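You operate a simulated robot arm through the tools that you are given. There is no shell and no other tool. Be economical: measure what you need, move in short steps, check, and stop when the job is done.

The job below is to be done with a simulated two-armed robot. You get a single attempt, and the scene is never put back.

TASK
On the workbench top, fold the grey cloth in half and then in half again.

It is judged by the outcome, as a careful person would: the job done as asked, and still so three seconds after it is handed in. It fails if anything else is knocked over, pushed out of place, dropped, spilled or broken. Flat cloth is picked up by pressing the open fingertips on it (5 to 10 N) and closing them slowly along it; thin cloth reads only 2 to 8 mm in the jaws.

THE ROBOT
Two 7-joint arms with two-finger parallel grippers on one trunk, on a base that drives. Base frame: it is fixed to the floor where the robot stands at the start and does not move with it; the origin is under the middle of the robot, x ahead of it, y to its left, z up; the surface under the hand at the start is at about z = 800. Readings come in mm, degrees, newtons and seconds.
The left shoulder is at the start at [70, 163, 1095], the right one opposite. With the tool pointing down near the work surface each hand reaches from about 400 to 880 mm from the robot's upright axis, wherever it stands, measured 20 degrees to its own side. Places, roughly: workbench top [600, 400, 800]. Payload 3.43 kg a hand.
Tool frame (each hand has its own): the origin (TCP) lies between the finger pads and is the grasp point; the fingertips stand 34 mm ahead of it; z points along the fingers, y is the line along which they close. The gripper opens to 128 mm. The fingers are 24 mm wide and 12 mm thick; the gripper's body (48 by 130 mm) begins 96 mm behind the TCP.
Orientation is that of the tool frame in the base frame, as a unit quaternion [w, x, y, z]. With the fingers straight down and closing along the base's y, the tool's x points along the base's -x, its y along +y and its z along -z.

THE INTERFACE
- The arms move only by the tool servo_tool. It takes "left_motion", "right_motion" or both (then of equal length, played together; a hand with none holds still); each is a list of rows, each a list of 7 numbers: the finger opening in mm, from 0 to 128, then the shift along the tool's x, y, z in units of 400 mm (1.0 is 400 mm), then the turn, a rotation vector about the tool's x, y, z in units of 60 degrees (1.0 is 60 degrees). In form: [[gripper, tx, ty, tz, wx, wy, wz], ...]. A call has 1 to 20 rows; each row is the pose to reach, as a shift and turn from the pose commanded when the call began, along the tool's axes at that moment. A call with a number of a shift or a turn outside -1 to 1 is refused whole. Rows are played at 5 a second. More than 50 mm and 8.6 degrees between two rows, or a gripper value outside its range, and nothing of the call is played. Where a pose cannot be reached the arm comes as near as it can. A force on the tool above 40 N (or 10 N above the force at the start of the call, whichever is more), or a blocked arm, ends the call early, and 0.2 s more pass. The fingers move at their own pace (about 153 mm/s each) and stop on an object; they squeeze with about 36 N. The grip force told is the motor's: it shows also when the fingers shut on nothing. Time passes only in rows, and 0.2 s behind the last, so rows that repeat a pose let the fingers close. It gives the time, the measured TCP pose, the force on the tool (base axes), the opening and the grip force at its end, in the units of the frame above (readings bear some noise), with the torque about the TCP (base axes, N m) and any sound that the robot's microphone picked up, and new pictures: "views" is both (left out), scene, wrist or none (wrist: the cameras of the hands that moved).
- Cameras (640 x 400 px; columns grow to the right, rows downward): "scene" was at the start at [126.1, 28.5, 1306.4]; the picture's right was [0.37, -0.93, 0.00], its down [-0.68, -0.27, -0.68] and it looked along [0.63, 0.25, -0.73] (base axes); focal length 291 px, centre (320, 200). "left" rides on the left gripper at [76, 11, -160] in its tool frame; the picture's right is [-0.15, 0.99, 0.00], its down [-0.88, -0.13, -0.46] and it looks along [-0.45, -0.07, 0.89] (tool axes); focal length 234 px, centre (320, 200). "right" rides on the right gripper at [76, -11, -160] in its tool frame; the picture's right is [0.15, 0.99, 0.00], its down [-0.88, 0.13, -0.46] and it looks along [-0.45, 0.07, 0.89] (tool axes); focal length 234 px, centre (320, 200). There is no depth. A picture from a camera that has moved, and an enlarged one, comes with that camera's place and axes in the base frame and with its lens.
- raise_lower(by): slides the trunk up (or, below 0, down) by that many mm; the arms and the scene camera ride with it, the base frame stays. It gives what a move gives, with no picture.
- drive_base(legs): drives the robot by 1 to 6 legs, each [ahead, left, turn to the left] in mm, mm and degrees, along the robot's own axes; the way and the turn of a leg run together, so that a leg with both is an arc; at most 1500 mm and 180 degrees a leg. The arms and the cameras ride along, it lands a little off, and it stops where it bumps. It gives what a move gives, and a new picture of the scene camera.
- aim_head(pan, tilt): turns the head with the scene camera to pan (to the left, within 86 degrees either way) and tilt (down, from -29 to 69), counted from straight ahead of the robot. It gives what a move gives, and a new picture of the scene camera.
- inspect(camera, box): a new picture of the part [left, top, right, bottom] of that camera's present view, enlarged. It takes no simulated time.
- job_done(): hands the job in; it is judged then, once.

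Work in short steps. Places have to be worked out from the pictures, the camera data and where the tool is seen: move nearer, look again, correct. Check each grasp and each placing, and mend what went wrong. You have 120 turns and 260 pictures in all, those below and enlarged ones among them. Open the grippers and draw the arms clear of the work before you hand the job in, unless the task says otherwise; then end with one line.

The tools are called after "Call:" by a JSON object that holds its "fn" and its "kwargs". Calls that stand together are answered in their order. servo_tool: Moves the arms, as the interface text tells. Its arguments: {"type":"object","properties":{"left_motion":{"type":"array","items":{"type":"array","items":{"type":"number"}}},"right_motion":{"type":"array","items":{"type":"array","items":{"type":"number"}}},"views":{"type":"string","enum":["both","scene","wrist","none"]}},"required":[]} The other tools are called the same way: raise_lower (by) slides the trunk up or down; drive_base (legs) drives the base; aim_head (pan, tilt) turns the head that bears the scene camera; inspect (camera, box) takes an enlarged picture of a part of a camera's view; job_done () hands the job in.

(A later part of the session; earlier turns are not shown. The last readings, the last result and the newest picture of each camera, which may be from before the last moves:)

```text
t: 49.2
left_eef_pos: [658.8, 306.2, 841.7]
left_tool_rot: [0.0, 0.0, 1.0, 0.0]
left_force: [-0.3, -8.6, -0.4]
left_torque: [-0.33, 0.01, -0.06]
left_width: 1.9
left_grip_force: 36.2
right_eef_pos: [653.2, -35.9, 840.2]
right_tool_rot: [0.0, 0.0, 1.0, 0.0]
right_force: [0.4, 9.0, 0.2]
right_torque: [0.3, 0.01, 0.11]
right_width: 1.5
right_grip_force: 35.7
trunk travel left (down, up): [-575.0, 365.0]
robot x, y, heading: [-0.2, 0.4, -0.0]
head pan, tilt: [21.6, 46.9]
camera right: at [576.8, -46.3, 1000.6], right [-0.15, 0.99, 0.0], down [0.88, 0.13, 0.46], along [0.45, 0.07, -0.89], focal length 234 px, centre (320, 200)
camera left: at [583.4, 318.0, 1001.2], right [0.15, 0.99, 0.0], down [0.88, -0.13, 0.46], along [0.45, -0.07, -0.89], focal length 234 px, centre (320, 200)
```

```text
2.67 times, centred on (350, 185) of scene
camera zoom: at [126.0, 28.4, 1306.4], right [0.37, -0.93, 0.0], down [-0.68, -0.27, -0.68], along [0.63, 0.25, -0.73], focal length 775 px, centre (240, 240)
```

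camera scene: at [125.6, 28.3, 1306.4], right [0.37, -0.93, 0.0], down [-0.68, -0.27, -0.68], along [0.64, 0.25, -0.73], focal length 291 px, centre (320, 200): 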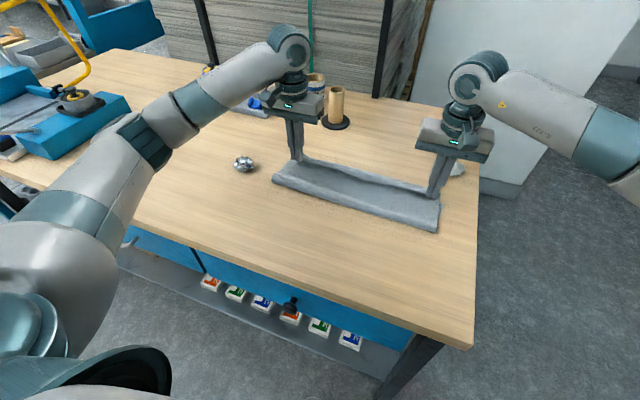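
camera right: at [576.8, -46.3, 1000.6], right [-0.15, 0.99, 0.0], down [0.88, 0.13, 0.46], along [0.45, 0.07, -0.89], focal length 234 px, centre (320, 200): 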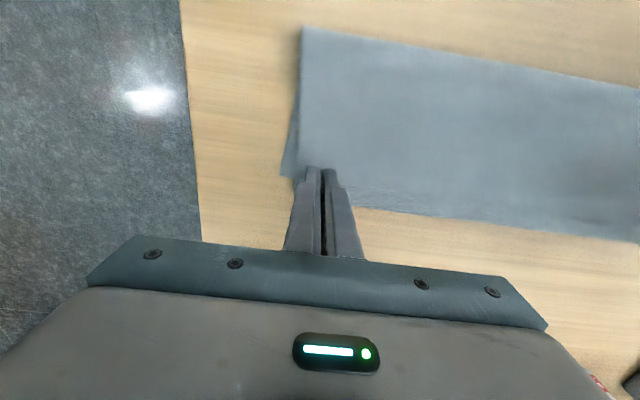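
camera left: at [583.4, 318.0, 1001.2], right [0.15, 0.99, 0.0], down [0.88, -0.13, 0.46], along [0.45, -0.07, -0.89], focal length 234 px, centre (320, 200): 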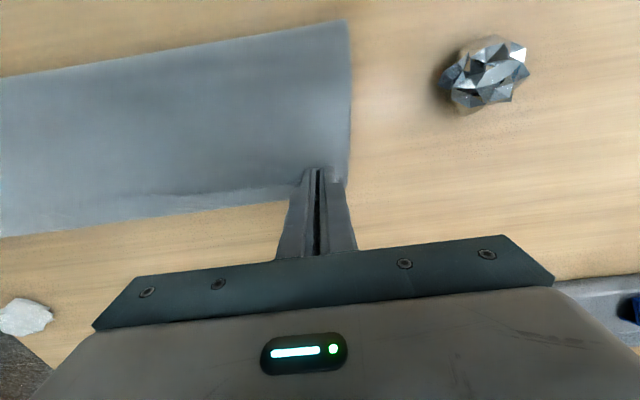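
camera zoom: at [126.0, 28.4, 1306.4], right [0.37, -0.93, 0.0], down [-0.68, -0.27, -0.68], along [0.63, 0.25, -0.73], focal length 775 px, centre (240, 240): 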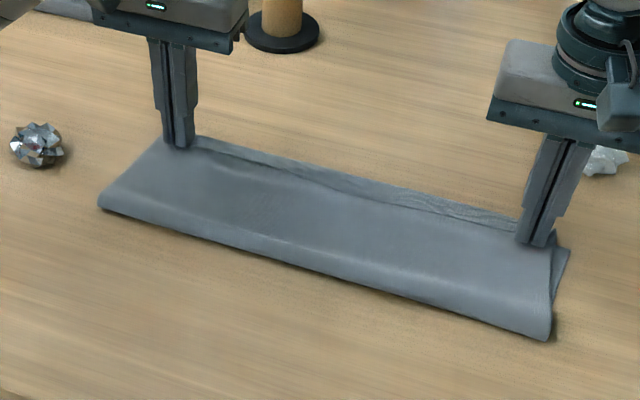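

Much better: crease at about x=548, flap only ~15 mm. Better still is achievable: unfold again, pull out the last slack, and roll even lower.

Call:
{"fn": "servo_tool", "kwargs": {"left_motion": [[0, 0.0, 0, -0.08, 0, 0, 0], [0, 0.03, 0, -0.15, 0, 0, 0], [0, 0.09, 0, -0.2, 0, 0, 0], [0, 0.15, 0, -0.22, 0, 0, 0], [0, 0.21, 0, -0.23, 0, 0, 0], [0, 0.27, 0, -0.23, 0, 0, 0], [0, 0.33, 0, -0.22, 0, 0, 0], [0, 0.39, 0, -0.2, 0, 0, 0], [0, 0.45, 0, -0.17, 0, 0, 0], [0, 0.51, 0, -0.14, 0, 0, 0], [0, 0.56, 0, -0.1, 0, 0, 0], [0, 0.61, 0, -0.06, 0, 0, 0], [0, 0.65, 0, -0.03, 0, 0, 0], [0, 0.675, 0, 0.0, 0, 0, 0], [0, 0.69, 0, 0.005, 0, 0, 0], [0, 0.69, 0, 0.01, 0, 0, 0]], "right_motion": [[0, 0.0, 0, -0.08, 0, 0, 0], [0, 0.03, 0, -0.15, 0, 0, 0], [0, 0.09, 0, -0.2, 0, 0, 0], [0, 0.15, 0, -0.22, 0, 0, 0], [0, 0.21, 0, -0.23, 0, 0, 0], [0, 0.27, 0, -0.23, 0, 0, 0], [0, 0.33, 0, -0.22, 0, 0, 0], [0, 0.39, 0, -0.2, 0, 0, 0], [0, 0.45, 0, -0.17, 0, 0, 0], [0, 0.51, 0, -0.14, 0, 0, 0], [0, 0.56, 0, -0.1, 0, 0, 0], [0, 0.61, 0, -0.06, 0, 0, 0], [0, 0.65, 0, -0.03, 0, 0, 0], [0, 0.675, 0, 0.0, 0, 0, 0], [0, 0.685, 0, 0.005, 0, 0, 0], [0, 0.685, 0, 0.01, 0, 0, 0]], "views": "none"}}

Call:
{"fn": "inspect", "kwargs": {"camera": "scene", "box": [200, 120, 500, 308]}}

```text
t: 52.6
left_eef_pos: [382.7, 303.9, 837.1]
left_tool_rot: [0.0, 0.0, 1.0, 0.0]
left_force: [0.1, -10.5, -0.4]
left_torque: [-0.36, 0.0, -0.08]
left_width: 1.8
left_grip_force: 35.8
right_eef_pos: [379.5, -36.3, 835.6]
right_tool_rot: [0.001, 0.0, 1.0, 0.0]
right_force: [-0.8, 9.8, 0.8]
right_torque: [0.34, -0.01, 0.11]
right_width: 1.7
right_grip_force: 35.8
trunk travel left (down, up): [-575.0, 365.0]
robot x, y, heading: [-1.1, 0.7, 0.1]
head pan, tilt: [21.6, 46.9]
```

```text
2.13 times, centred on (350, 214) of scene
camera zoom: at [126.3, 28.4, 1306.3], right [0.37, -0.93, 0.0], down [-0.68, -0.27, -0.68], along [0.63, 0.25, -0.73], focal length 618 px, centre (256, 170)
```

zoom: 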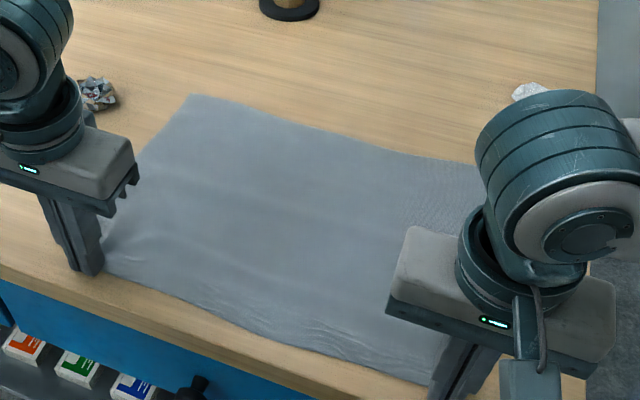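

Now flat and taut. Rolling over at only ~23 mm height.

Call:
{"fn": "servo_tool", "kwargs": {"left_motion": [[0, -0.0075, 0, -0.03, 0, 0, 0], [0, -0.03, 0, -0.05, 0, 0, 0], [0, -0.075, 0, -0.057, 0, 0, 0], [0, -0.125, 0, -0.057, 0, 0, 0], [0, -0.18, 0, -0.057, 0, 0, 0], [0, -0.235, 0, -0.057, 0, 0, 0], [0, -0.29, 0, -0.057, 0, 0, 0], [0, -0.345, 0, -0.057, 0, 0, 0], [0, -0.4, 0, -0.057, 0, 0, 0], [0, -0.455, 0, -0.057, 0, 0, 0], [0, -0.51, 0, -0.057, 0, 0, 0], [0, -0.555, 0, -0.055, 0, 0, 0], [0, -0.595, 0, -0.048, 0, 0, 0], [0, -0.63, 0, -0.038, 0, 0, 0], [0, -0.655, 0, -0.025, 0, 0, 0], [0, -0.675, 0, -0.01, 0, 0, 0], [0, -0.675, 0, -0.01, 0, 0, 0]], "right_motion": [[0, -0.0075, 0, -0.03, 0, 0, 0], [0, -0.03, 0, -0.05, 0, 0, 0], [0, -0.075, 0, -0.057, 0, 0, 0], [0, -0.125, 0, -0.057, 0, 0, 0], [0, -0.18, 0, -0.057, 0, 0, 0], [0, -0.235, 0, -0.057, 0, 0, 0], [0, -0.29, 0, -0.057, 0, 0, 0], [0, -0.345, 0, -0.057, 0, 0, 0], [0, -0.4, 0, -0.057, 0, 0, 0], [0, -0.46, 0, -0.057, 0, 0, 0], [0, -0.515, 0, -0.057, 0, 0, 0], [0, -0.56, 0, -0.055, 0, 0, 0], [0, -0.6, 0, -0.048, 0, 0, 0], [0, -0.64, 0, -0.038, 0, 0, 0], [0, -0.665, 0, -0.025, 0, 0, 0], [0, -0.685, 0, -0.01, 0, 0, 0], [0, -0.685, 0, -0.01, 0, 0, 0]], "views": "wrist"}}

Call:
{"fn": "inspect", "kwargs": {"camera": "scene", "box": [230, 110, 470, 260]}}

```text
t: 56.2
left_eef_pos: [653.4, 305.0, 841.5]
left_tool_rot: [0.0, 0.0, 1.0, 0.0]
left_force: [-0.3, -9.0, 0.9]
left_torque: [-0.27, -0.01, -0.05]
left_width: 2.1
left_grip_force: 36.2
right_eef_pos: [653.9, -37.1, 841.8]
right_tool_rot: [0.0, 0.001, 1.0, 0.0]
right_force: [-0.1, 8.8, -0.1]
right_torque: [0.31, 0.03, 0.1]
right_width: 1.7
right_grip_force: 36.0
trunk travel left (down, up): [-575.0, 365.0]
robot x, y, heading: [0.4, -2.5, 0.0]
head pan, tilt: [21.6, 46.9]
camera right: at [577.0, -46.8, 1001.2], right [-0.15, 0.99, 0.0], down [0.88, 0.13, 0.46], along [0.45, 0.07, -0.89], focal length 234 px, centre (320, 200)
camera left: at [577.7, 317.1, 1001.9], right [0.15, 0.99, 0.0], down [0.88, -0.13, 0.46], along [0.45, -0.07, -0.89], focal length 234 px, centre (320, 200)
```

right: 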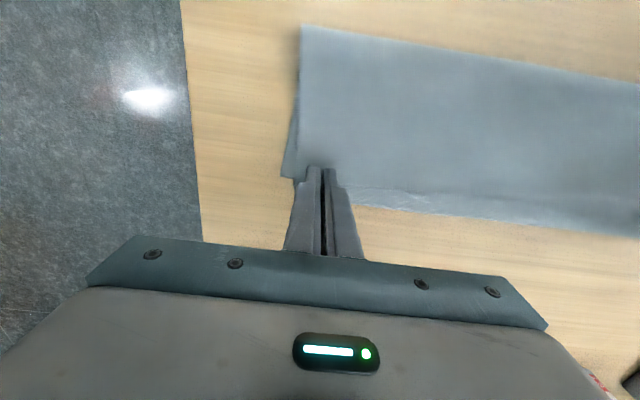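
left: 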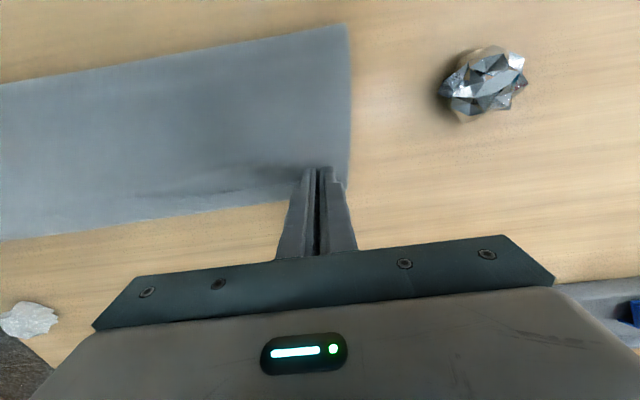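

```text
2.67 times, centred on (350, 185) of scene
camera zoom: at [125.7, 28.4, 1306.4], right [0.37, -0.93, 0.0], down [-0.68, -0.27, -0.68], along [0.64, 0.25, -0.73], focal length 775 px, centre (240, 240)
```

zoom: 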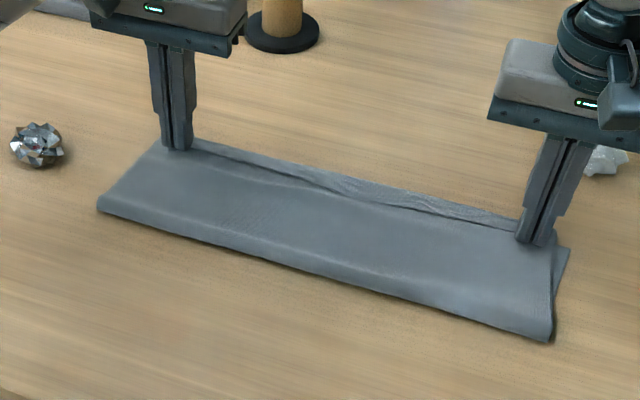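

Crease at ~547, small flap left. I'll release here gently and then smooth the top layer toward the crease with fingertips.

Call:
{"fn": "servo_tool", "kwargs": {"left_motion": [[0, 0, -0.005, 0.005, 0, 0, 0], [0, 0, -0.005, 0.008, 0, 0, 0], [8, 0, -0.005, 0.008, 0, 0, 0], [16, 0, -0.005, 0.006, 0, 0, 0], [24, 0, -0.005, 0, 0, 0, 0], [28, 0, -0.005, -0.02, 0, 0, 0], [28, 0, -0.005, -0.1, 0, 0, 0], [28, 0, -0.005, -0.2, 0, 0, 0], [28, -0.1, -0.005, -0.25, 0, 0, 0]], "right_motion": [[0, 0, 0.005, 0.005, 0, 0, 0], [0, 0, 0.005, 0.008, 0, 0, 0], [8, 0, 0.005, 0.008, 0, 0, 0], [16, 0, 0.005, 0.006, 0, 0, 0], [24, 0, 0.005, 0, 0, 0, 0], [28, 0, 0.005, -0.02, 0, 0, 0], [28, 0, 0.005, -0.1, 0, 0, 0], [28, 0, 0.005, -0.2, 0, 0, 0], [28, -0.1, 0.005, -0.25, 0, 0, 0]]}}

Call:
{"fn": "inspect", "kwargs": {"camera": "scene", "box": [250, 120, 460, 250]}}

Call:
{"fn": "inspect", "kwargs": {"camera": "right", "box": [260, 20, 580, 220]}}

```text
t: 58.2
left_eef_pos: [694.4, 304.6, 938.7]
left_tool_rot: [-0.002, 0.0, 1.0, 0.0]
left_force: [0.8, 1.2, -0.8]
left_torque: [-0.01, 0.03, -0.01]
left_width: 28.0
left_grip_force: 0.1
right_eef_pos: [695.6, -33.5, 938.0]
right_tool_rot: [-0.001, 0.0, 1.0, -0.001]
right_force: [-0.2, -0.5, 0.5]
right_torque: [0.02, 0.03, 0.02]
right_width: 28.0
right_grip_force: 0.1
trunk travel left (down, up): [-575.0, 365.0]
robot x, y, heading: [-0.2, 0.5, 0.2]
head pan, tilt: [21.6, 46.9]
camera scene: at [129.1, 28.2, 1305.8], right [0.37, -0.93, 0.0], down [-0.68, -0.27, -0.68], along [0.63, 0.25, -0.73], focal length 291 px, centre (320, 200)
camera right: at [618.7, -44.4, 1099.3], right [-0.15, 0.99, 0.0], down [0.88, 0.13, 0.45], along [0.45, 0.07, -0.89], focal length 234 px, centre (320, 200)
camera left: at [618.8, 316.5, 1098.8], right [0.15, 0.99, 0.0], down [0.88, -0.13, 0.45], along [0.45, -0.07, -0.89], focal length 234 px, centre (320, 200)
```

scene: 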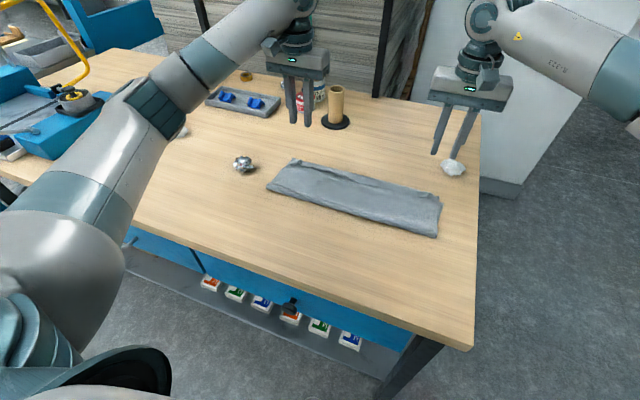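
right: 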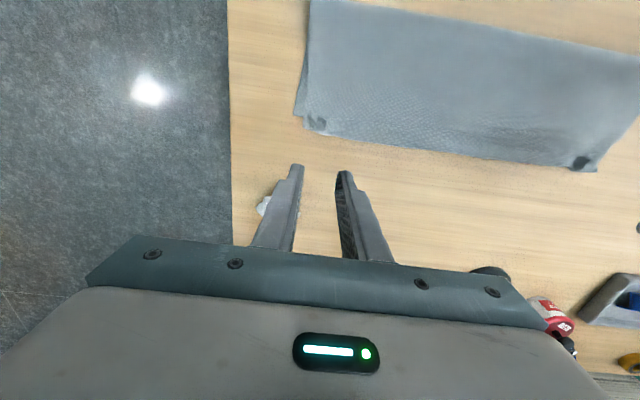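
left: 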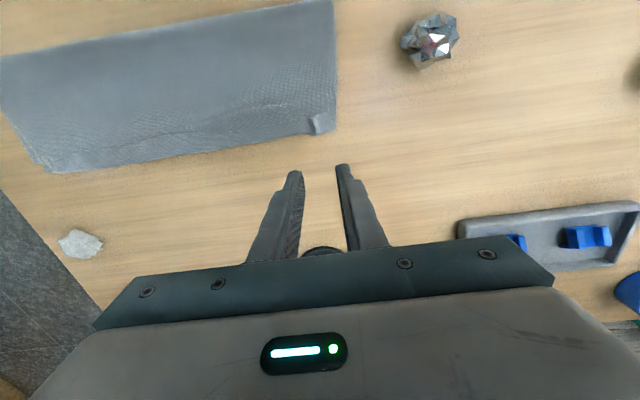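

```text
3.05 times, centred on (355, 185) of scene
camera zoom: at [129.1, 28.2, 1305.8], right [0.37, -0.93, 0.0], down [-0.68, -0.27, -0.68], along [0.63, 0.25, -0.73], focal length 886 px, centre (213, 246)
```

zoom: 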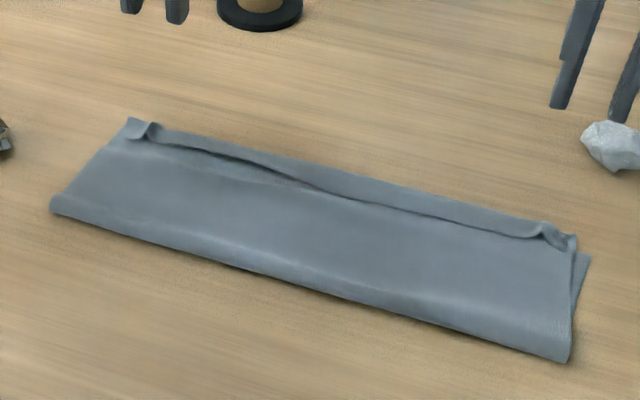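

```text
2.00 times, centred on (420, 120) of right
camera zoom: at [618.7, -44.4, 1099.3], right [-0.15, 0.99, 0.0], down [0.88, 0.13, 0.45], along [0.45, 0.07, -0.89], focal length 468 px, centre (120, 360)
```

zoom: 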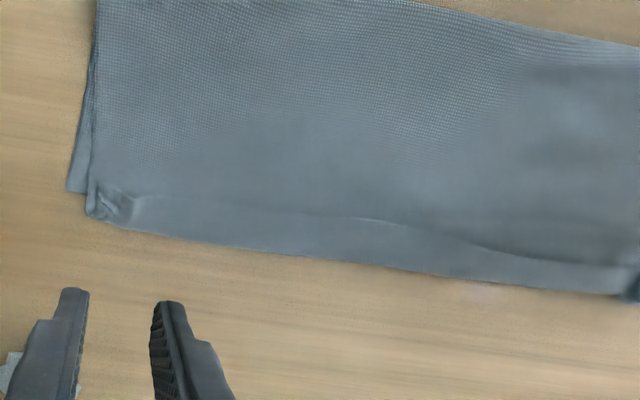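

Flap now about 20 mm. I'll place closed fingertips on the top layer at x≈615 and wipe toward the crease to draw the excess back.

Call:
{"fn": "servo_tool", "kwargs": {"left_motion": [[0, 0.05, -0.05, 0.0, 0, 0, 0], [0, 0.1, -0.11, 0.04, 0, 0, 0], [0, 0.15, -0.17, 0.08, 0, 0, 0], [0, 0.2, -0.2115, 0.15, 0, 0, 0], [0, 0.2, -0.2115, 0.23, 0, 0, 0], [0, 0.2, -0.2115, 0.24, 0, 0, 0]], "right_motion": [[0, 0.05, 0.05, 0.0, 0, 0, 0], [0, 0.1, 0.1, 0.04, 0, 0, 0], [0, 0.15, 0.15, 0.08, 0, 0, 0], [0, 0.2, 0.184, 0.15, 0, 0, 0], [0, 0.2, 0.184, 0.23, 0, 0, 0], [0, 0.2, 0.184, 0.24, 0, 0, 0]], "views": "scene"}}

```text
t: 59.6
left_eef_pos: [610.4, 218.4, 847.1]
left_tool_rot: [0.0, 0.0, 1.0, 0.0]
left_force: [-1.2, -0.1, 0.8]
left_torque: [-0.01, 0.02, -0.01]
left_width: 0.0
left_grip_force: 33.3
right_eef_pos: [612.9, 41.3, 844.3]
right_tool_rot: [0.0, 0.0, 1.0, 0.0]
right_force: [-0.8, 0.1, 0.6]
right_torque: [0.02, -0.01, 0.02]
right_width: 0.1
right_grip_force: 33.1
trunk travel left (down, up): [-575.0, 365.0]
robot x, y, heading: [-0.4, 0.2, -0.1]
head pan, tilt: [21.6, 46.9]
camera scene: at [125.6, 28.4, 1306.5], right [0.37, -0.93, 0.0], down [-0.68, -0.27, -0.68], along [0.64, 0.25, -0.73], focal length 291 px, centre (320, 200)
```

scene: 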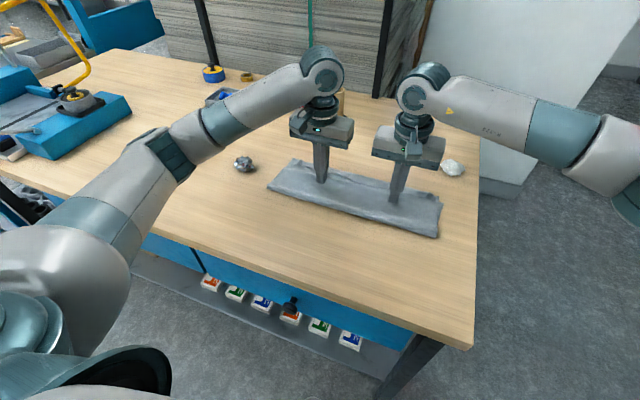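

Lower toward contact and read forces.

Call:
{"fn": "servo_tool", "kwargs": {"left_motion": [[0, 0, 0, 0.015, 0, 0, 0], [0, 0, 0, 0.023, 0, 0, 0], [0, 0, 0, 0.025, 0, 0, 0]], "right_motion": [[0, 0, 0, 0.01, 0, 0, 0], [0, 0, 0, 0.016, 0, 0, 0], [0, 0, 0, 0.018, 0, 0, 0]], "views": "none"}}

```text
t: 60.4
left_eef_pos: [611.8, 219.7, 836.0]
left_tool_rot: [0.001, 0.0, 1.0, 0.0]
left_force: [-0.3, 0.1, 2.3]
left_torque: [0.01, -0.01, -0.01]
left_width: 0.0
left_grip_force: 32.8
right_eef_pos: [614.5, 40.8, 837.0]
right_tool_rot: [0.0, -0.001, 1.0, 0.0]
right_force: [0.3, -0.5, 0.6]
right_torque: [0.0, 0.02, 0.01]
right_width: 0.2
right_grip_force: 33.3
trunk travel left (down, up): [-575.0, 365.0]
robot x, y, heading: [-4.4, 3.1, -0.2]
head pan, tilt: [21.6, 46.9]
```

Near contact. Add a little pressure and wipe 25 mm toward the robot.

Call:
{"fn": "servo_tool", "kwargs": {"left_motion": [[0, 0, 0, 0.001, 0, 0, 0], [0, 0.015, 0, 0.001, 0, 0, 0], [0, 0.03, 0, 0.001, 0, 0, 0], [0, 0.045, 0, 0.001, 0, 0, 0], [0, 0.06, 0, 0.001, 0, 0, 0]], "right_motion": [[0, 0, 0, 0.003, 0, 0, 0], [0, 0.015, 0, 0.003, 0, 0, 0], [0, 0.03, 0, 0.003, 0, 0, 0], [0, 0.045, 0, 0.003, 0, 0, 0], [0, 0.06, 0, 0.003, 0, 0, 0]], "views": "none"}}

Call:
{"fn": "inspect", "kwargs": {"camera": "scene", "box": [250, 120, 460, 250]}}

```text
t: 61.6
left_eef_pos: [588.6, 220.4, 835.7]
left_tool_rot: [-0.001, -0.001, 1.0, -0.001]
left_force: [1.4, -1.3, 5.0]
left_torque: [-0.02, -0.01, -0.01]
left_width: 0.0
left_grip_force: 33.4
right_eef_pos: [589.6, 39.0, 837.2]
right_tool_rot: [0.0, 0.0, 1.0, -0.001]
right_force: [1.0, -0.3, -0.6]
right_torque: [0.0, 0.0, -0.01]
right_width: 0.0
right_grip_force: 33.0
trunk travel left (down, up): [-575.0, 365.0]
robot x, y, heading: [-0.2, 2.4, 0.1]
head pan, tilt: [21.6, 46.9]
```

```text
3.05 times, centred on (355, 185) of scene
camera zoom: at [125.7, 28.3, 1306.4], right [0.37, -0.93, 0.0], down [-0.68, -0.27, -0.68], along [0.64, 0.25, -0.73], focal length 886 px, centre (213, 246)
```

zoom: 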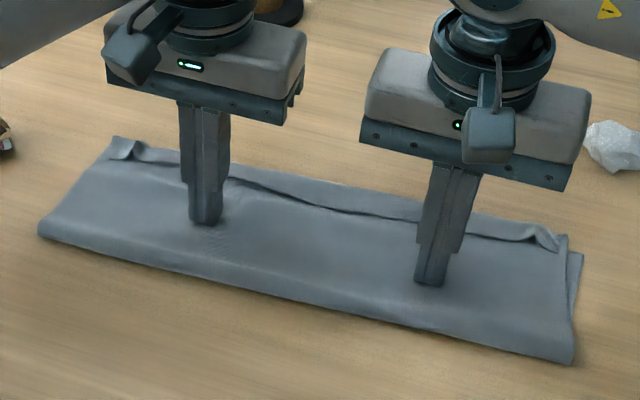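

Wiping just slides the whole cloth, so that isn't the way. New plan: unfold again, roll over but stop about 45 mm short (crease lands near the middle), then unroll the hem separately. First lift and move back over the ridges.

Call:
{"fn": "servo_tool", "kwargs": {"left_motion": [[0, 0, 0, -0.08, 0, 0, 0], [10, -0.04, 0.07, -0.1, 0, 0, 0], [32, -0.08, 0.14, -0.1, 0, 0, 0], [32, -0.118, 0.2115, -0.1, 0, 0, 0], [32, -0.118, 0.2115, -0.085, 0, 0, 0]], "right_motion": [[0, 0, 0, -0.08, 0, 0, 0], [10, -0.05, -0.06, -0.1, 0, 0, 0], [32, -0.1, -0.12, -0.1, 0, 0, 0], [32, -0.155, -0.18, -0.1, 0, 0, 0], [32, -0.155, -0.18, -0.085, 0, 0, 0]], "views": "none"}}

Call:
{"fn": "inspect", "kwargs": {"camera": "right", "box": [200, 60, 520, 260]}}

Call:
{"fn": "inspect", "kwargs": {"camera": "left", "box": [120, 60, 440, 260]}}

```text
t: 62.8
left_eef_pos: [634.9, 304.2, 868.4]
left_tool_rot: [0.0, 0.0, 1.0, 0.0]
left_force: [-0.4, 0.4, -0.3]
left_torque: [0.0, 0.0, 0.03]
left_width: 32.3
left_grip_force: 0.1
right_eef_pos: [652.0, -33.6, 870.3]
right_tool_rot: [0.0, 0.0, 1.0, 0.0]
right_force: [-1.2, 0.5, 1.2]
right_torque: [-0.02, -0.02, 0.01]
right_width: 31.9
right_grip_force: 0.1
trunk travel left (down, up): [-575.0, 365.0]
robot x, y, heading: [1.0, 3.4, 0.0]
head pan, tilt: [21.6, 46.9]
```

```text
2.00 times, centred on (360, 160) of right
camera zoom: at [575.5, -44.0, 1031.0], right [-0.15, 0.99, 0.0], down [0.88, 0.13, 0.46], along [0.45, 0.07, -0.89], focal length 468 px, centre (240, 280)
```

zoom: 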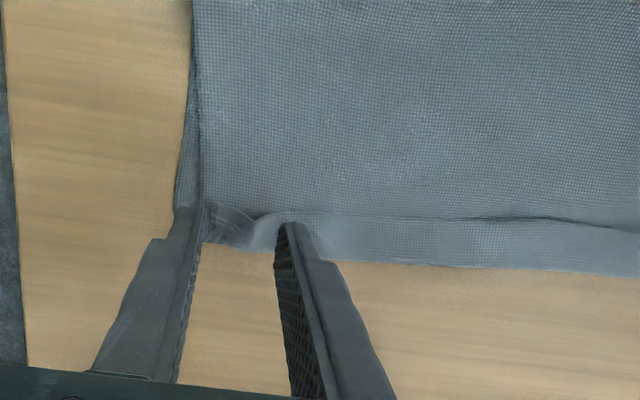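

```text
2.00 times, centred on (280, 160) of left
camera zoom: at [560.0, 316.1, 1028.5], right [0.15, 0.99, 0.0], down [0.88, -0.13, 0.46], along [0.45, -0.07, -0.89], focal length 468 px, centre (400, 280)
```

zoom: 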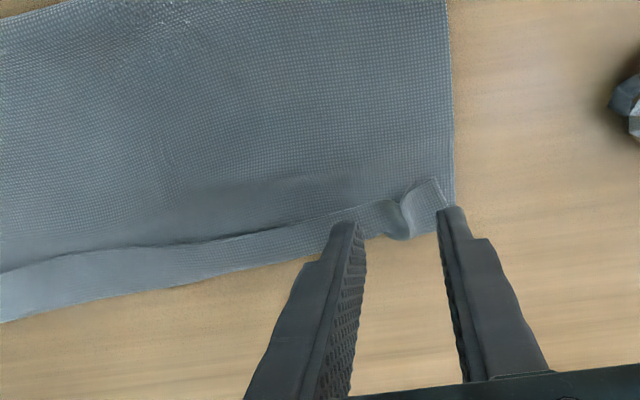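

Ridges located: left (628–648, 307), right (649–670, -25). Lower with small overlap and close.

Call:
{"fn": "servo_tool", "kwargs": {"left_motion": [[32, 0.025, 0.007, 0.01, 0, 0, 0], [32, 0.025, 0.007, 0.05, 0, 0, 0], [32, 0.025, 0.007, 0.074, 0, 0, 0], [32, 0.025, 0.007, 0.074, 0, 0, 0], [24, 0.025, 0.007, 0.074, 0, 0, 0], [16, 0.025, 0.007, 0.074, 0, 0, 0], [8, 0.025, 0.007, 0.074, 0, 0, 0], [0, 0.025, 0.007, 0.074, 0, 0, 0], [0, 0.025, 0.007, 0.074, 0, 0, 0]], "right_motion": [[32, 0.015, 0.02, 0.01, 0, 0, 0], [32, 0.015, 0.02, 0.05, 0, 0, 0], [32, 0.015, 0.02, 0.079, 0, 0, 0], [32, 0.015, 0.02, 0.079, 0, 0, 0], [24, 0.015, 0.02, 0.079, 0, 0, 0], [16, 0.015, 0.02, 0.079, 0, 0, 0], [8, 0.015, 0.02, 0.079, 0, 0, 0], [0, 0.015, 0.02, 0.079, 0, 0, 0], [0, 0.015, 0.02, 0.079, 0, 0, 0]], "views": "none"}}

Call:
{"fn": "inspect", "kwargs": {"camera": "scene", "box": [250, 120, 460, 250]}}

```text
t: 64.8
left_eef_pos: [625.5, 307.3, 839.5]
left_tool_rot: [0.0, 0.0, 1.0, 0.0]
left_force: [0.1, -1.9, -0.8]
left_torque: [-0.03, 0.0, -0.02]
left_width: 1.8
left_grip_force: 36.1
right_eef_pos: [645.0, -24.9, 838.1]
right_tool_rot: [0.001, 0.0, 1.0, 0.0]
right_force: [-0.8, 1.5, 0.1]
right_torque: [0.06, -0.01, 0.04]
right_width: 1.5
right_grip_force: 35.7
trunk travel left (down, up): [-575.0, 365.0]
robot x, y, heading: [0.7, 0.5, -0.0]
head pan, tilt: [21.6, 46.9]
```

```text
3.05 times, centred on (355, 185) of scene
camera zoom: at [126.1, 28.4, 1306.4], right [0.37, -0.93, 0.0], down [-0.68, -0.27, -0.68], along [0.63, 0.25, -0.73], focal length 886 px, centre (213, 246)
```

zoom: 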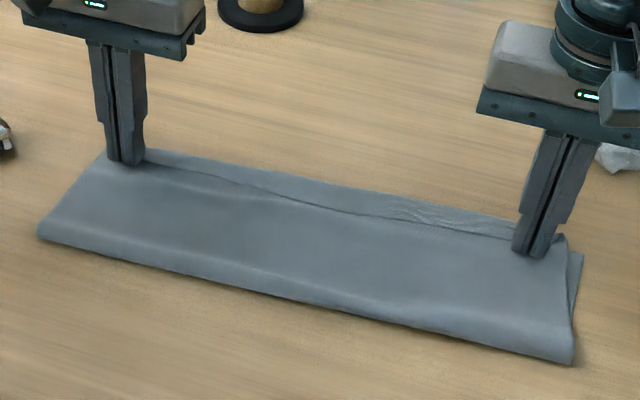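

Both gripped. Unfold fully again (left side has shifted ~18 mm nearer, so the left hand goes to x≈359).

Call:
{"fn": "servo_tool", "kwargs": {"left_motion": [[0, 0.0, 0, -0.08, 0, 0, 0], [0, 0.03, 0, -0.15, 0, 0, 0], [0, 0.09, 0, -0.2, 0, 0, 0], [0, 0.15, 0, -0.22, 0, 0, 0], [0, 0.21, 0, -0.23, 0, 0, 0], [0, 0.27, 0, -0.23, 0, 0, 0], [0, 0.33, 0, -0.22, 0, 0, 0], [0, 0.39, 0, -0.2, 0, 0, 0], [0, 0.45, 0, -0.17, 0, 0, 0], [0, 0.51, 0, -0.14, 0, 0, 0], [0, 0.56, 0, -0.1, 0, 0, 0], [0, 0.6, 0, -0.06, 0, 0, 0], [0, 0.635, 0, -0.03, 0, 0, 0], [0, 0.655, 0, 0.0, 0, 0, 0], [0, 0.668, 0, 0.005, 0, 0, 0], [0, 0.668, 0, 0.005, 0, 0, 0]], "right_motion": [[0, 0.0, 0, -0.08, 0, 0, 0], [0, 0.03, 0, -0.15, 0, 0, 0], [0, 0.09, 0, -0.2, 0, 0, 0], [0, 0.15, -0.005, -0.22, 0, 0, 0], [0, 0.21, -0.01, -0.23, 0, 0, 0], [0, 0.27, -0.012, -0.23, 0, 0, 0], [0, 0.33, -0.014, -0.22, 0, 0, 0], [0, 0.39, -0.016, -0.2, 0, 0, 0], [0, 0.45, -0.018, -0.17, 0, 0, 0], [0, 0.51, -0.02, -0.14, 0, 0, 0], [0, 0.56, -0.02, -0.1, 0, 0, 0], [0, 0.6, -0.02, -0.06, 0, 0, 0], [0, 0.635, -0.02, -0.03, 0, 0, 0], [0, 0.655, -0.02, 0.0, 0, 0, 0], [0, 0.662, -0.02, 0.003, 0, 0, 0], [0, 0.662, -0.02, 0.003, 0, 0, 0]], "views": "scene"}}

Call:
{"fn": "inspect", "kwargs": {"camera": "scene", "box": [200, 120, 500, 308]}}

```text
t: 68.2
left_eef_pos: [371.9, 308.5, 837.1]
left_tool_rot: [-0.001, -0.001, 1.0, 0.0]
left_force: [0.1, -8.9, 0.0]
left_torque: [-0.32, -0.01, -0.06]
left_width: 1.8
left_grip_force: 35.9
left hand out of reach, approached as far as the arm can: row 14, 15, 16
right_eef_pos: [379.5, -31.3, 836.8]
right_tool_rot: [0.001, 0.0, 1.0, 0.0]
right_force: [-1.1, 9.1, -0.6]
right_torque: [0.33, 0.02, 0.09]
right_width: 1.6
right_grip_force: 36.3
trunk travel left (down, up): [-575.0, 365.0]
robot x, y, heading: [-2.2, 1.2, -0.2]
head pan, tilt: [21.6, 46.9]
camera scene: at [126.1, 28.5, 1306.4], right [0.37, -0.93, 0.0], down [-0.68, -0.27, -0.68], along [0.63, 0.25, -0.73], focal length 291 px, centre (320, 200)
```

scene: 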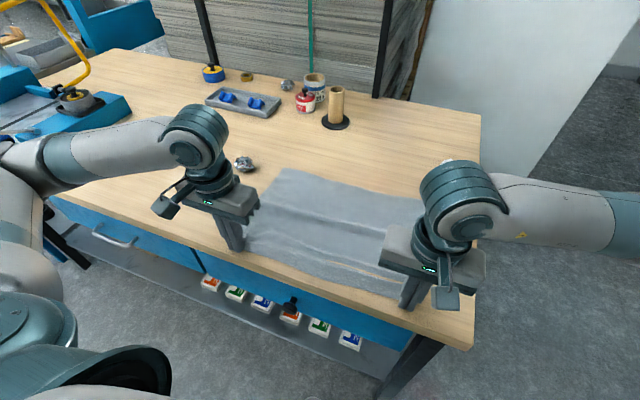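

```text
2.13 times, centred on (350, 214) of scene
camera zoom: at [126.1, 28.5, 1306.4], right [0.37, -0.93, 0.0], down [-0.68, -0.27, -0.68], along [0.63, 0.25, -0.73], focal length 618 px, centre (256, 170)
```

zoom: 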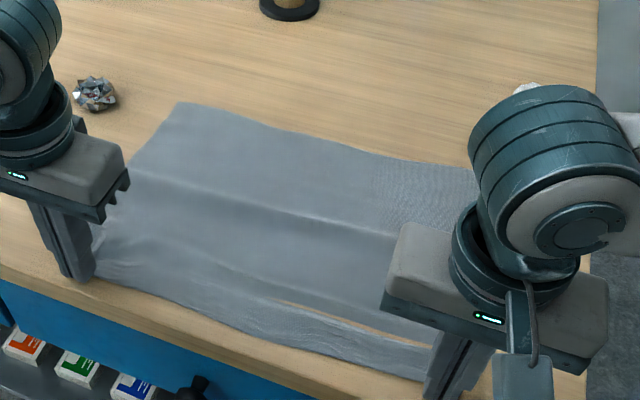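

Something odd: wood visible through the cloth near the right-front. Inspecting closely.

Call:
{"fn": "inspect", "kwargs": {"camera": "scene", "box": [300, 230, 420, 305]}}

Call:
{"fn": "inspect", "kwargs": {"camera": "right", "box": [280, 120, 640, 340]}}

```text
5.33 times, centred on (360, 268) of scene
camera zoom: at [126.1, 28.5, 1306.4], right [0.37, -0.93, 0.0], down [-0.68, -0.27, -0.68], along [0.63, 0.25, -0.73], focal length 1550 px, centre (107, -160)
```

zoom: 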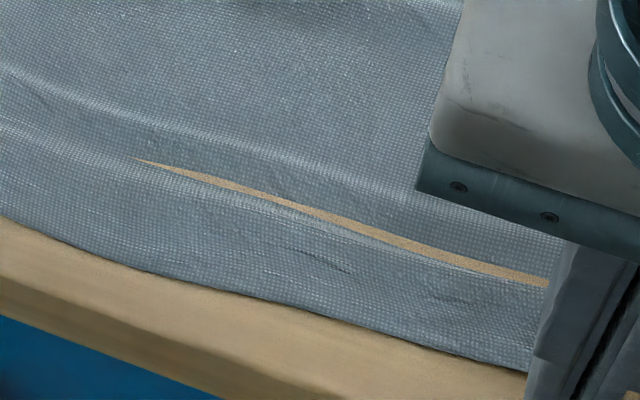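

```text
1.78 times, centred on (460, 230) of right
camera zoom: at [303.4, -42.7, 998.2], right [-0.15, 0.99, 0.0], down [0.88, 0.13, 0.46], along [0.45, 0.07, -0.89], focal length 416 px, centre (71, 147)
```

zoom: 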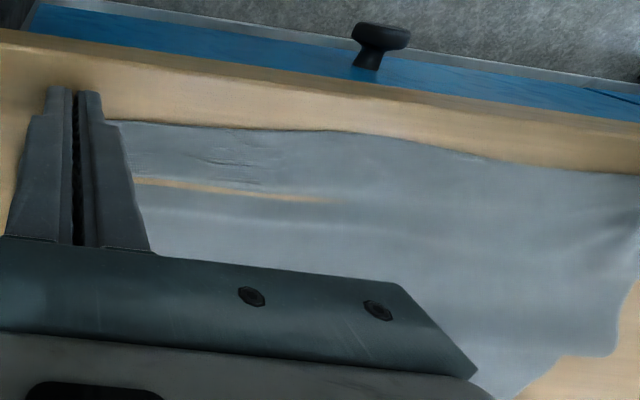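

It looks like a valley of the taut cloth dipping into the tabletop (a render effect), not a tear. Rolling over at low height and stopping short so the crease lands near the middle.

Call:
{"fn": "servo_tool", "kwargs": {"left_motion": [[0, -0.0075, 0, -0.03, 0, 0, 0], [0, -0.03, 0, -0.05, 0, 0, 0], [0, -0.07, 0, -0.057, 0, 0, 0], [0, -0.115, 0, -0.057, 0, 0, 0], [0, -0.16, 0, -0.057, 0, 0, 0], [0, -0.205, 0, -0.057, 0, 0, 0], [0, -0.25, 0, -0.057, 0, 0, 0], [0, -0.3, 0, -0.057, 0, 0, 0], [0, -0.345, 0, -0.057, 0, 0, 0], [0, -0.39, 0, -0.055, 0, 0, 0], [0, -0.43, 0, -0.05, 0, 0, 0], [0, -0.47, 0, -0.04, 0, 0, 0], [0, -0.5, 0, -0.025, 0, 0, 0], [0, -0.515, 0, -0.012, 0, 0, 0]], "right_motion": [[0, -0.0075, 0, -0.03, 0, 0, 0], [0, -0.03, 0, -0.05, 0, 0, 0], [0, -0.075, 0, -0.057, 0, 0, 0], [0, -0.12, 0, -0.057, 0, 0, 0], [0, -0.165, 0, -0.057, 0, 0, 0], [0, -0.21, 0, -0.057, 0, 0, 0], [0, -0.26, 0, -0.057, 0, 0, 0], [0, -0.31, 0, -0.057, 0, 0, 0], [0, -0.36, 0, -0.057, 0, 0, 0], [0, -0.41, 0, -0.055, 0, 0, 0], [0, -0.455, 0, -0.05, 0, 0, 0], [0, -0.495, 0, -0.04, 0, 0, 0], [0, -0.53, 0, -0.025, 0, 0, 0], [0, -0.55, 0, -0.012, 0, 0, 0]], "views": "wrist"}}

Call:
{"fn": "inspect", "kwargs": {"camera": "scene", "box": [220, 110, 460, 260]}}

```text
t: 71.2
left_eef_pos: [581.5, 310.0, 842.1]
left_tool_rot: [-0.001, 0.0, 1.0, 0.0]
left_force: [1.0, -10.9, 0.1]
left_torque: [-0.33, -0.04, -0.03]
left_width: 2.0
left_grip_force: 35.9
right_eef_pos: [600.9, -33.8, 842.3]
right_tool_rot: [0.0, -0.001, 1.0, 0.0]
right_force: [-0.7, 9.7, 1.0]
right_torque: [0.35, 0.04, 0.15]
right_width: 1.9
right_grip_force: 35.7
trunk travel left (down, up): [-575.0, 365.0]
robot x, y, heading: [-3.7, -0.9, -0.2]
head pan, tilt: [21.6, 46.9]
camera right: at [523.5, -43.3, 1003.0], right [-0.15, 0.99, 0.0], down [0.88, 0.13, 0.46], along [0.45, 0.07, -0.89], focal length 234 px, centre (320, 200)
camera left: at [505.5, 321.8, 1001.6], right [0.15, 0.99, 0.0], down [0.88, -0.13, 0.46], along [0.45, -0.07, -0.89], focal length 234 px, centre (320, 200)
```

right: 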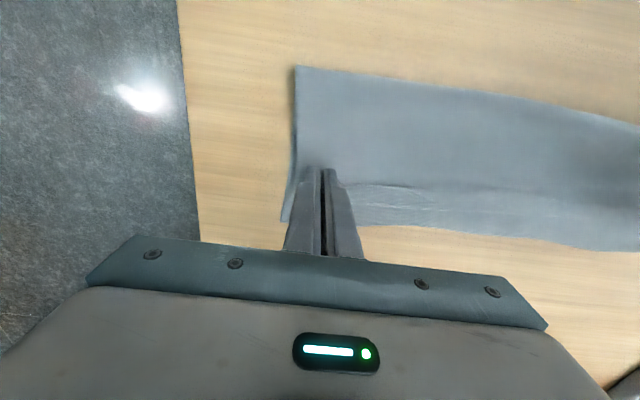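
left: 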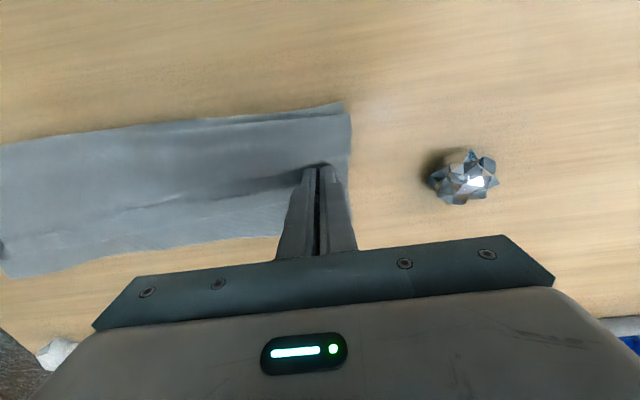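

```text
2.67 times, centred on (340, 185) of scene
camera zoom: at [126.2, 28.5, 1306.4], right [0.37, -0.93, 0.0], down [-0.68, -0.27, -0.68], along [0.63, 0.25, -0.73], focal length 775 px, centre (267, 240)
```

zoom: 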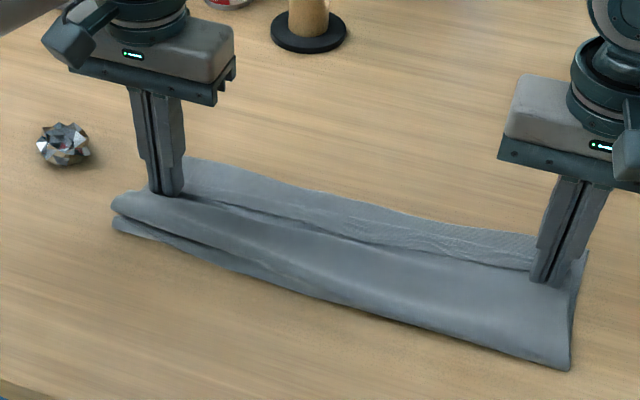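

No tear. Now pull the edge forward at low height toward the far edge (left to ~626, right to ~648) and see whether the crease stays.

Call:
{"fn": "servo_tool", "kwargs": {"left_motion": [[0, -0.03, 0, -0.005, 0, 0, 0], [0, -0.06, 0, -0.005, 0, 0, 0], [0, -0.09, 0, -0.005, 0, 0, 0], [0, -0.115, 0, 0, 0, 0, 0], [0, -0.115, 0, 0.003, 0, 0, 0]], "right_motion": [[0, -0.03, 0, -0.005, 0, 0, 0], [0, -0.06, 0, -0.005, 0, 0, 0], [0, -0.09, 0, -0.005, 0, 0, 0], [0, -0.12, 0, 0, 0, 0, 0], [0, -0.12, 0, 0.003, 0, 0, 0]], "views": "wrist"}}

Call:
{"fn": "inspect", "kwargs": {"camera": "scene", "box": [220, 110, 460, 260]}}

```text
t: 72.4
left_eef_pos: [625.8, 311.4, 841.2]
left_tool_rot: [0.0, 0.0, 1.0, 0.0]
left_force: [0.7, -9.5, 0.3]
left_torque: [-0.37, 0.02, -0.03]
left_width: 2.1
left_grip_force: 35.3
right_eef_pos: [647.8, -30.7, 839.8]
right_tool_rot: [0.001, 0.0, 1.0, 0.0]
right_force: [-0.5, 9.6, 0.2]
right_torque: [0.33, 0.04, 0.18]
right_width: 1.6
right_grip_force: 36.0
trunk travel left (down, up): [-575.0, 365.0]
robot x, y, heading: [-1.0, -2.9, 0.1]
head pan, tilt: [21.6, 46.9]
camera right: at [571.6, -41.8, 1002.3], right [-0.15, 0.99, 0.0], down [0.88, 0.13, 0.46], along [0.45, 0.07, -0.89], focal length 234 px, centre (320, 200)
camera left: at [550.7, 322.9, 1000.4], right [0.15, 0.99, 0.0], down [0.88, -0.13, 0.46], along [0.45, -0.07, -0.89], focal length 234 px, centre (320, 200)
```

right: 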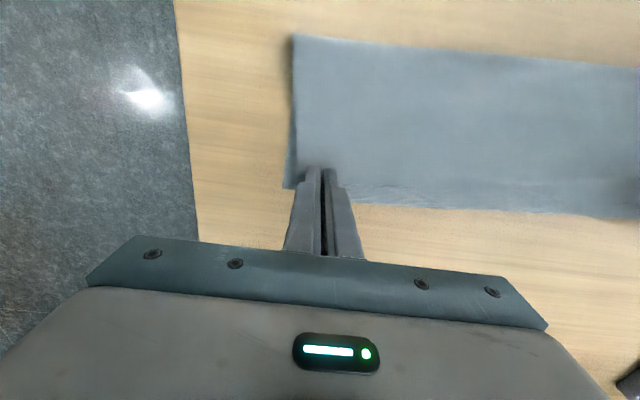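
left: 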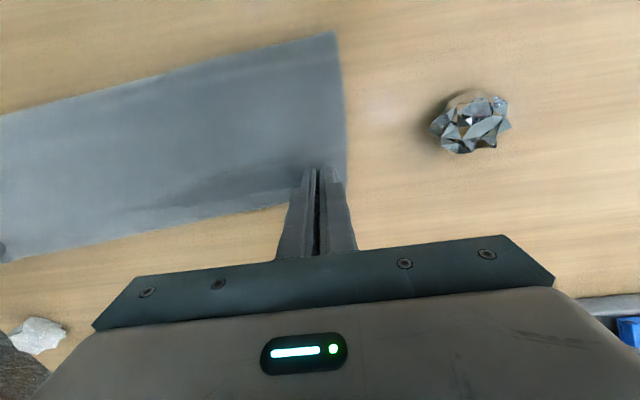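

```text
2.67 times, centred on (340, 185) of scene
camera zoom: at [125.8, 28.4, 1306.4], right [0.37, -0.93, 0.0], down [-0.68, -0.27, -0.68], along [0.64, 0.25, -0.73], focal length 775 px, centre (267, 240)
```

zoom: 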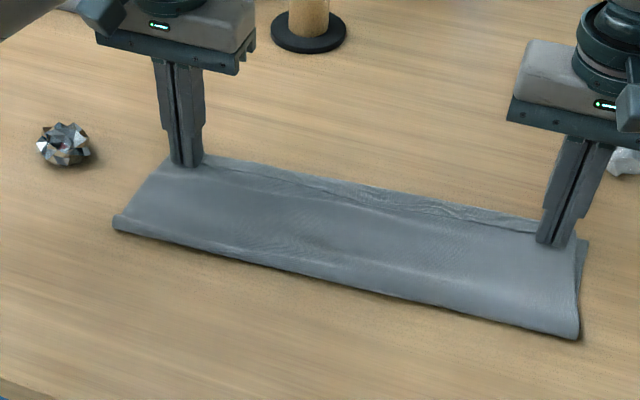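

Pulling drags the crease along: the clamped edge always bulges ~15–20 mm ahead of the vertical fingers. Better: stop the roll short with the crease in the right place, release, then flip the hem outward by pushing its edge. For reach I'll lift and back the base 60 mm first.

Call:
{"fn": "servo_tool", "kwargs": {"left_motion": [[0, 0.0, 0, -0.08, 0, 0, 0], [0, 0.02, 0, -0.15, 0, 0, 0], [0, 0.07, 0, -0.2, 0, 0, 0], [0, 0.13, 0, -0.22, 0, 0, 0]], "right_motion": [[0, 0.0, 0, -0.08, 0, 0, 0], [0, 0.02, 0, -0.15, 0, 0, 0], [0, 0.07, 0, -0.2, 0, 0, 0], [0, 0.13, 0, -0.22, 0, 0, 0]], "views": "none"}}

Call:
{"fn": "drive_base", "kwargs": {"legs": [[-60, 0, 0]]}}

```text
t: 73.4
left_eef_pos: [575.4, 309.3, 928.3]
left_tool_rot: [0.0, 0.001, 1.0, -0.001]
left_force: [1.0, -11.0, 0.3]
left_torque: [-0.37, -0.03, -0.1]
left_width: 1.9
left_grip_force: 36.0
right_eef_pos: [595.4, -31.9, 929.8]
right_tool_rot: [0.0, 0.0, 1.0, -0.001]
right_force: [0.0, 10.7, 0.2]
right_torque: [0.35, 0.02, 0.15]
right_width: 1.5
right_grip_force: 35.4
trunk travel left (down, up): [-575.0, 365.0]
robot x, y, heading: [-0.7, 3.1, -0.1]
head pan, tilt: [21.6, 46.9]
```

```text
t: 74.4
left_eef_pos: [515.8, 311.1, 927.6]
left_tool_rot: [0.001, -0.001, 1.0, 0.0]
left_force: [0.4, -11.2, -0.4]
left_torque: [-0.37, -0.05, -0.08]
left_width: 1.8
left_grip_force: 35.4
right_eef_pos: [535.9, -31.3, 928.0]
right_tool_rot: [0.001, 0.0, 1.0, 0.0]
right_force: [-0.9, 10.7, 0.0]
right_torque: [0.36, -0.03, 0.17]
right_width: 1.3
right_grip_force: 36.2
trunk travel left (down, up): [-575.0, 365.0]
robot x, y, heading: [-58.7, 0.0, 0.1]
head pan, tilt: [21.6, 46.9]
camera scene: at [65.2, 28.4, 1306.5], right [0.37, -0.93, 0.0], down [-0.68, -0.27, -0.68], along [0.64, 0.25, -0.73], focal length 291 px, centre (320, 200)
```

scene: 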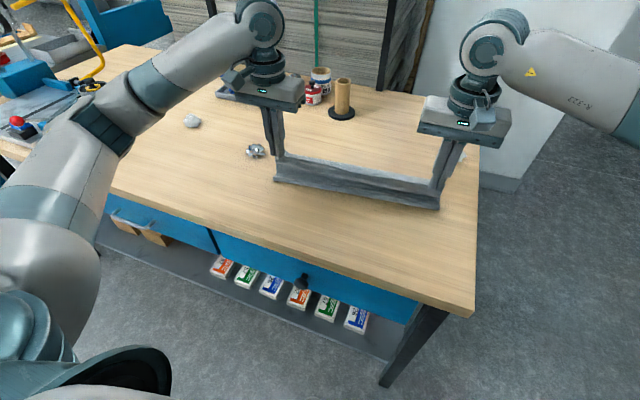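

Drive went well. Continue unfolding to taut.

Call:
{"fn": "servo_tool", "kwargs": {"left_motion": [[0, 0.05, -0.002, 0.0, 0, 0, 0], [0, 0.1, -0.004, 0.015, 0, 0, 0], [0, 0.16, -0.005, 0.035, 0, 0, 0], [0, 0.22, -0.005, 0.065, 0, 0, 0], [0, 0.27, -0.005, 0.1, 0, 0, 0], [0, 0.32, -0.005, 0.14, 0, 0, 0], [0, 0.355, -0.005, 0.18, 0, 0, 0], [0, 0.38, -0.005, 0.21, 0, 0, 0], [0, 0.395, -0.005, 0.218, 0, 0, 0], [0, 0.395, -0.005, 0.218, 0, 0, 0]], "right_motion": [[0, 0.05, 0.002, 0.0, 0, 0, 0], [0, 0.1, 0.004, 0.015, 0, 0, 0], [0, 0.16, 0.005, 0.035, 0, 0, 0], [0, 0.22, 0.005, 0.065, 0, 0, 0], [0, 0.27, 0.005, 0.1, 0, 0, 0], [0, 0.32, 0.005, 0.14, 0, 0, 0], [0, 0.355, 0.005, 0.18, 0, 0, 0], [0, 0.38, 0.005, 0.21, 0, 0, 0], [0, 0.393, 0.005, 0.218, 0, 0, 0], [0, 0.393, 0.005, 0.218, 0, 0, 0]], "views": "scene"}}

Call:
{"fn": "inspect", "kwargs": {"camera": "scene", "box": [210, 110, 490, 285]}}

```text
t: 76.6
left_eef_pos: [357.6, 308.6, 840.7]
left_tool_rot: [-0.001, 0.0, 1.0, 0.0]
left_force: [0.4, -5.2, -0.8]
left_torque: [-0.22, 0.01, -0.02]
left_width: 1.9
left_grip_force: 35.7
right_eef_pos: [379.3, -30.5, 841.1]
right_tool_rot: [0.0, 0.0, 1.0, 0.0]
right_force: [-0.1, 5.9, -0.3]
right_torque: [0.25, 0.03, 0.06]
right_width: 1.5
right_grip_force: 36.3
trunk travel left (down, up): [-575.0, 365.0]
robot x, y, heading: [-58.9, -2.7, -0.1]
head pan, tilt: [21.6, 46.9]
camera scene: at [66.7, 28.4, 1306.4], right [0.37, -0.93, 0.0], down [-0.68, -0.27, -0.68], along [0.63, 0.25, -0.73], focal length 291 px, centre (320, 200)
```

scene: 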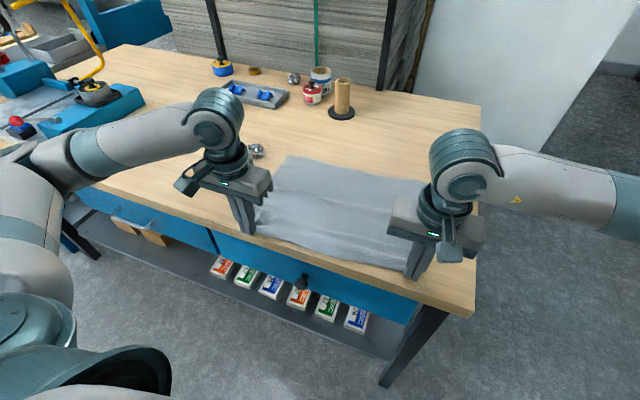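

```text
2.29 times, centred on (350, 198) of scene
camera zoom: at [66.7, 28.4, 1306.4], right [0.37, -0.93, 0.0], down [-0.68, -0.27, -0.68], along [0.63, 0.25, -0.73], focal length 664 px, centre (251, 206)
```

zoom: 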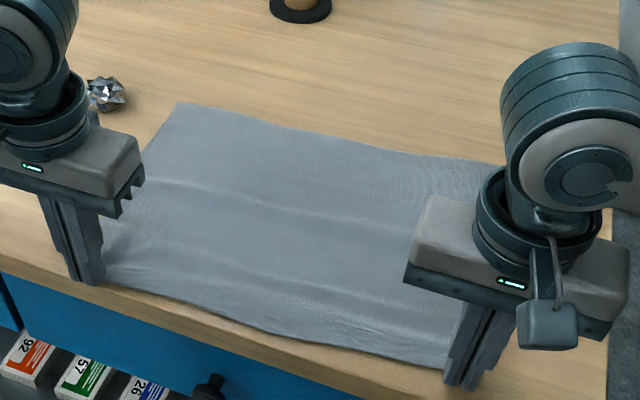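

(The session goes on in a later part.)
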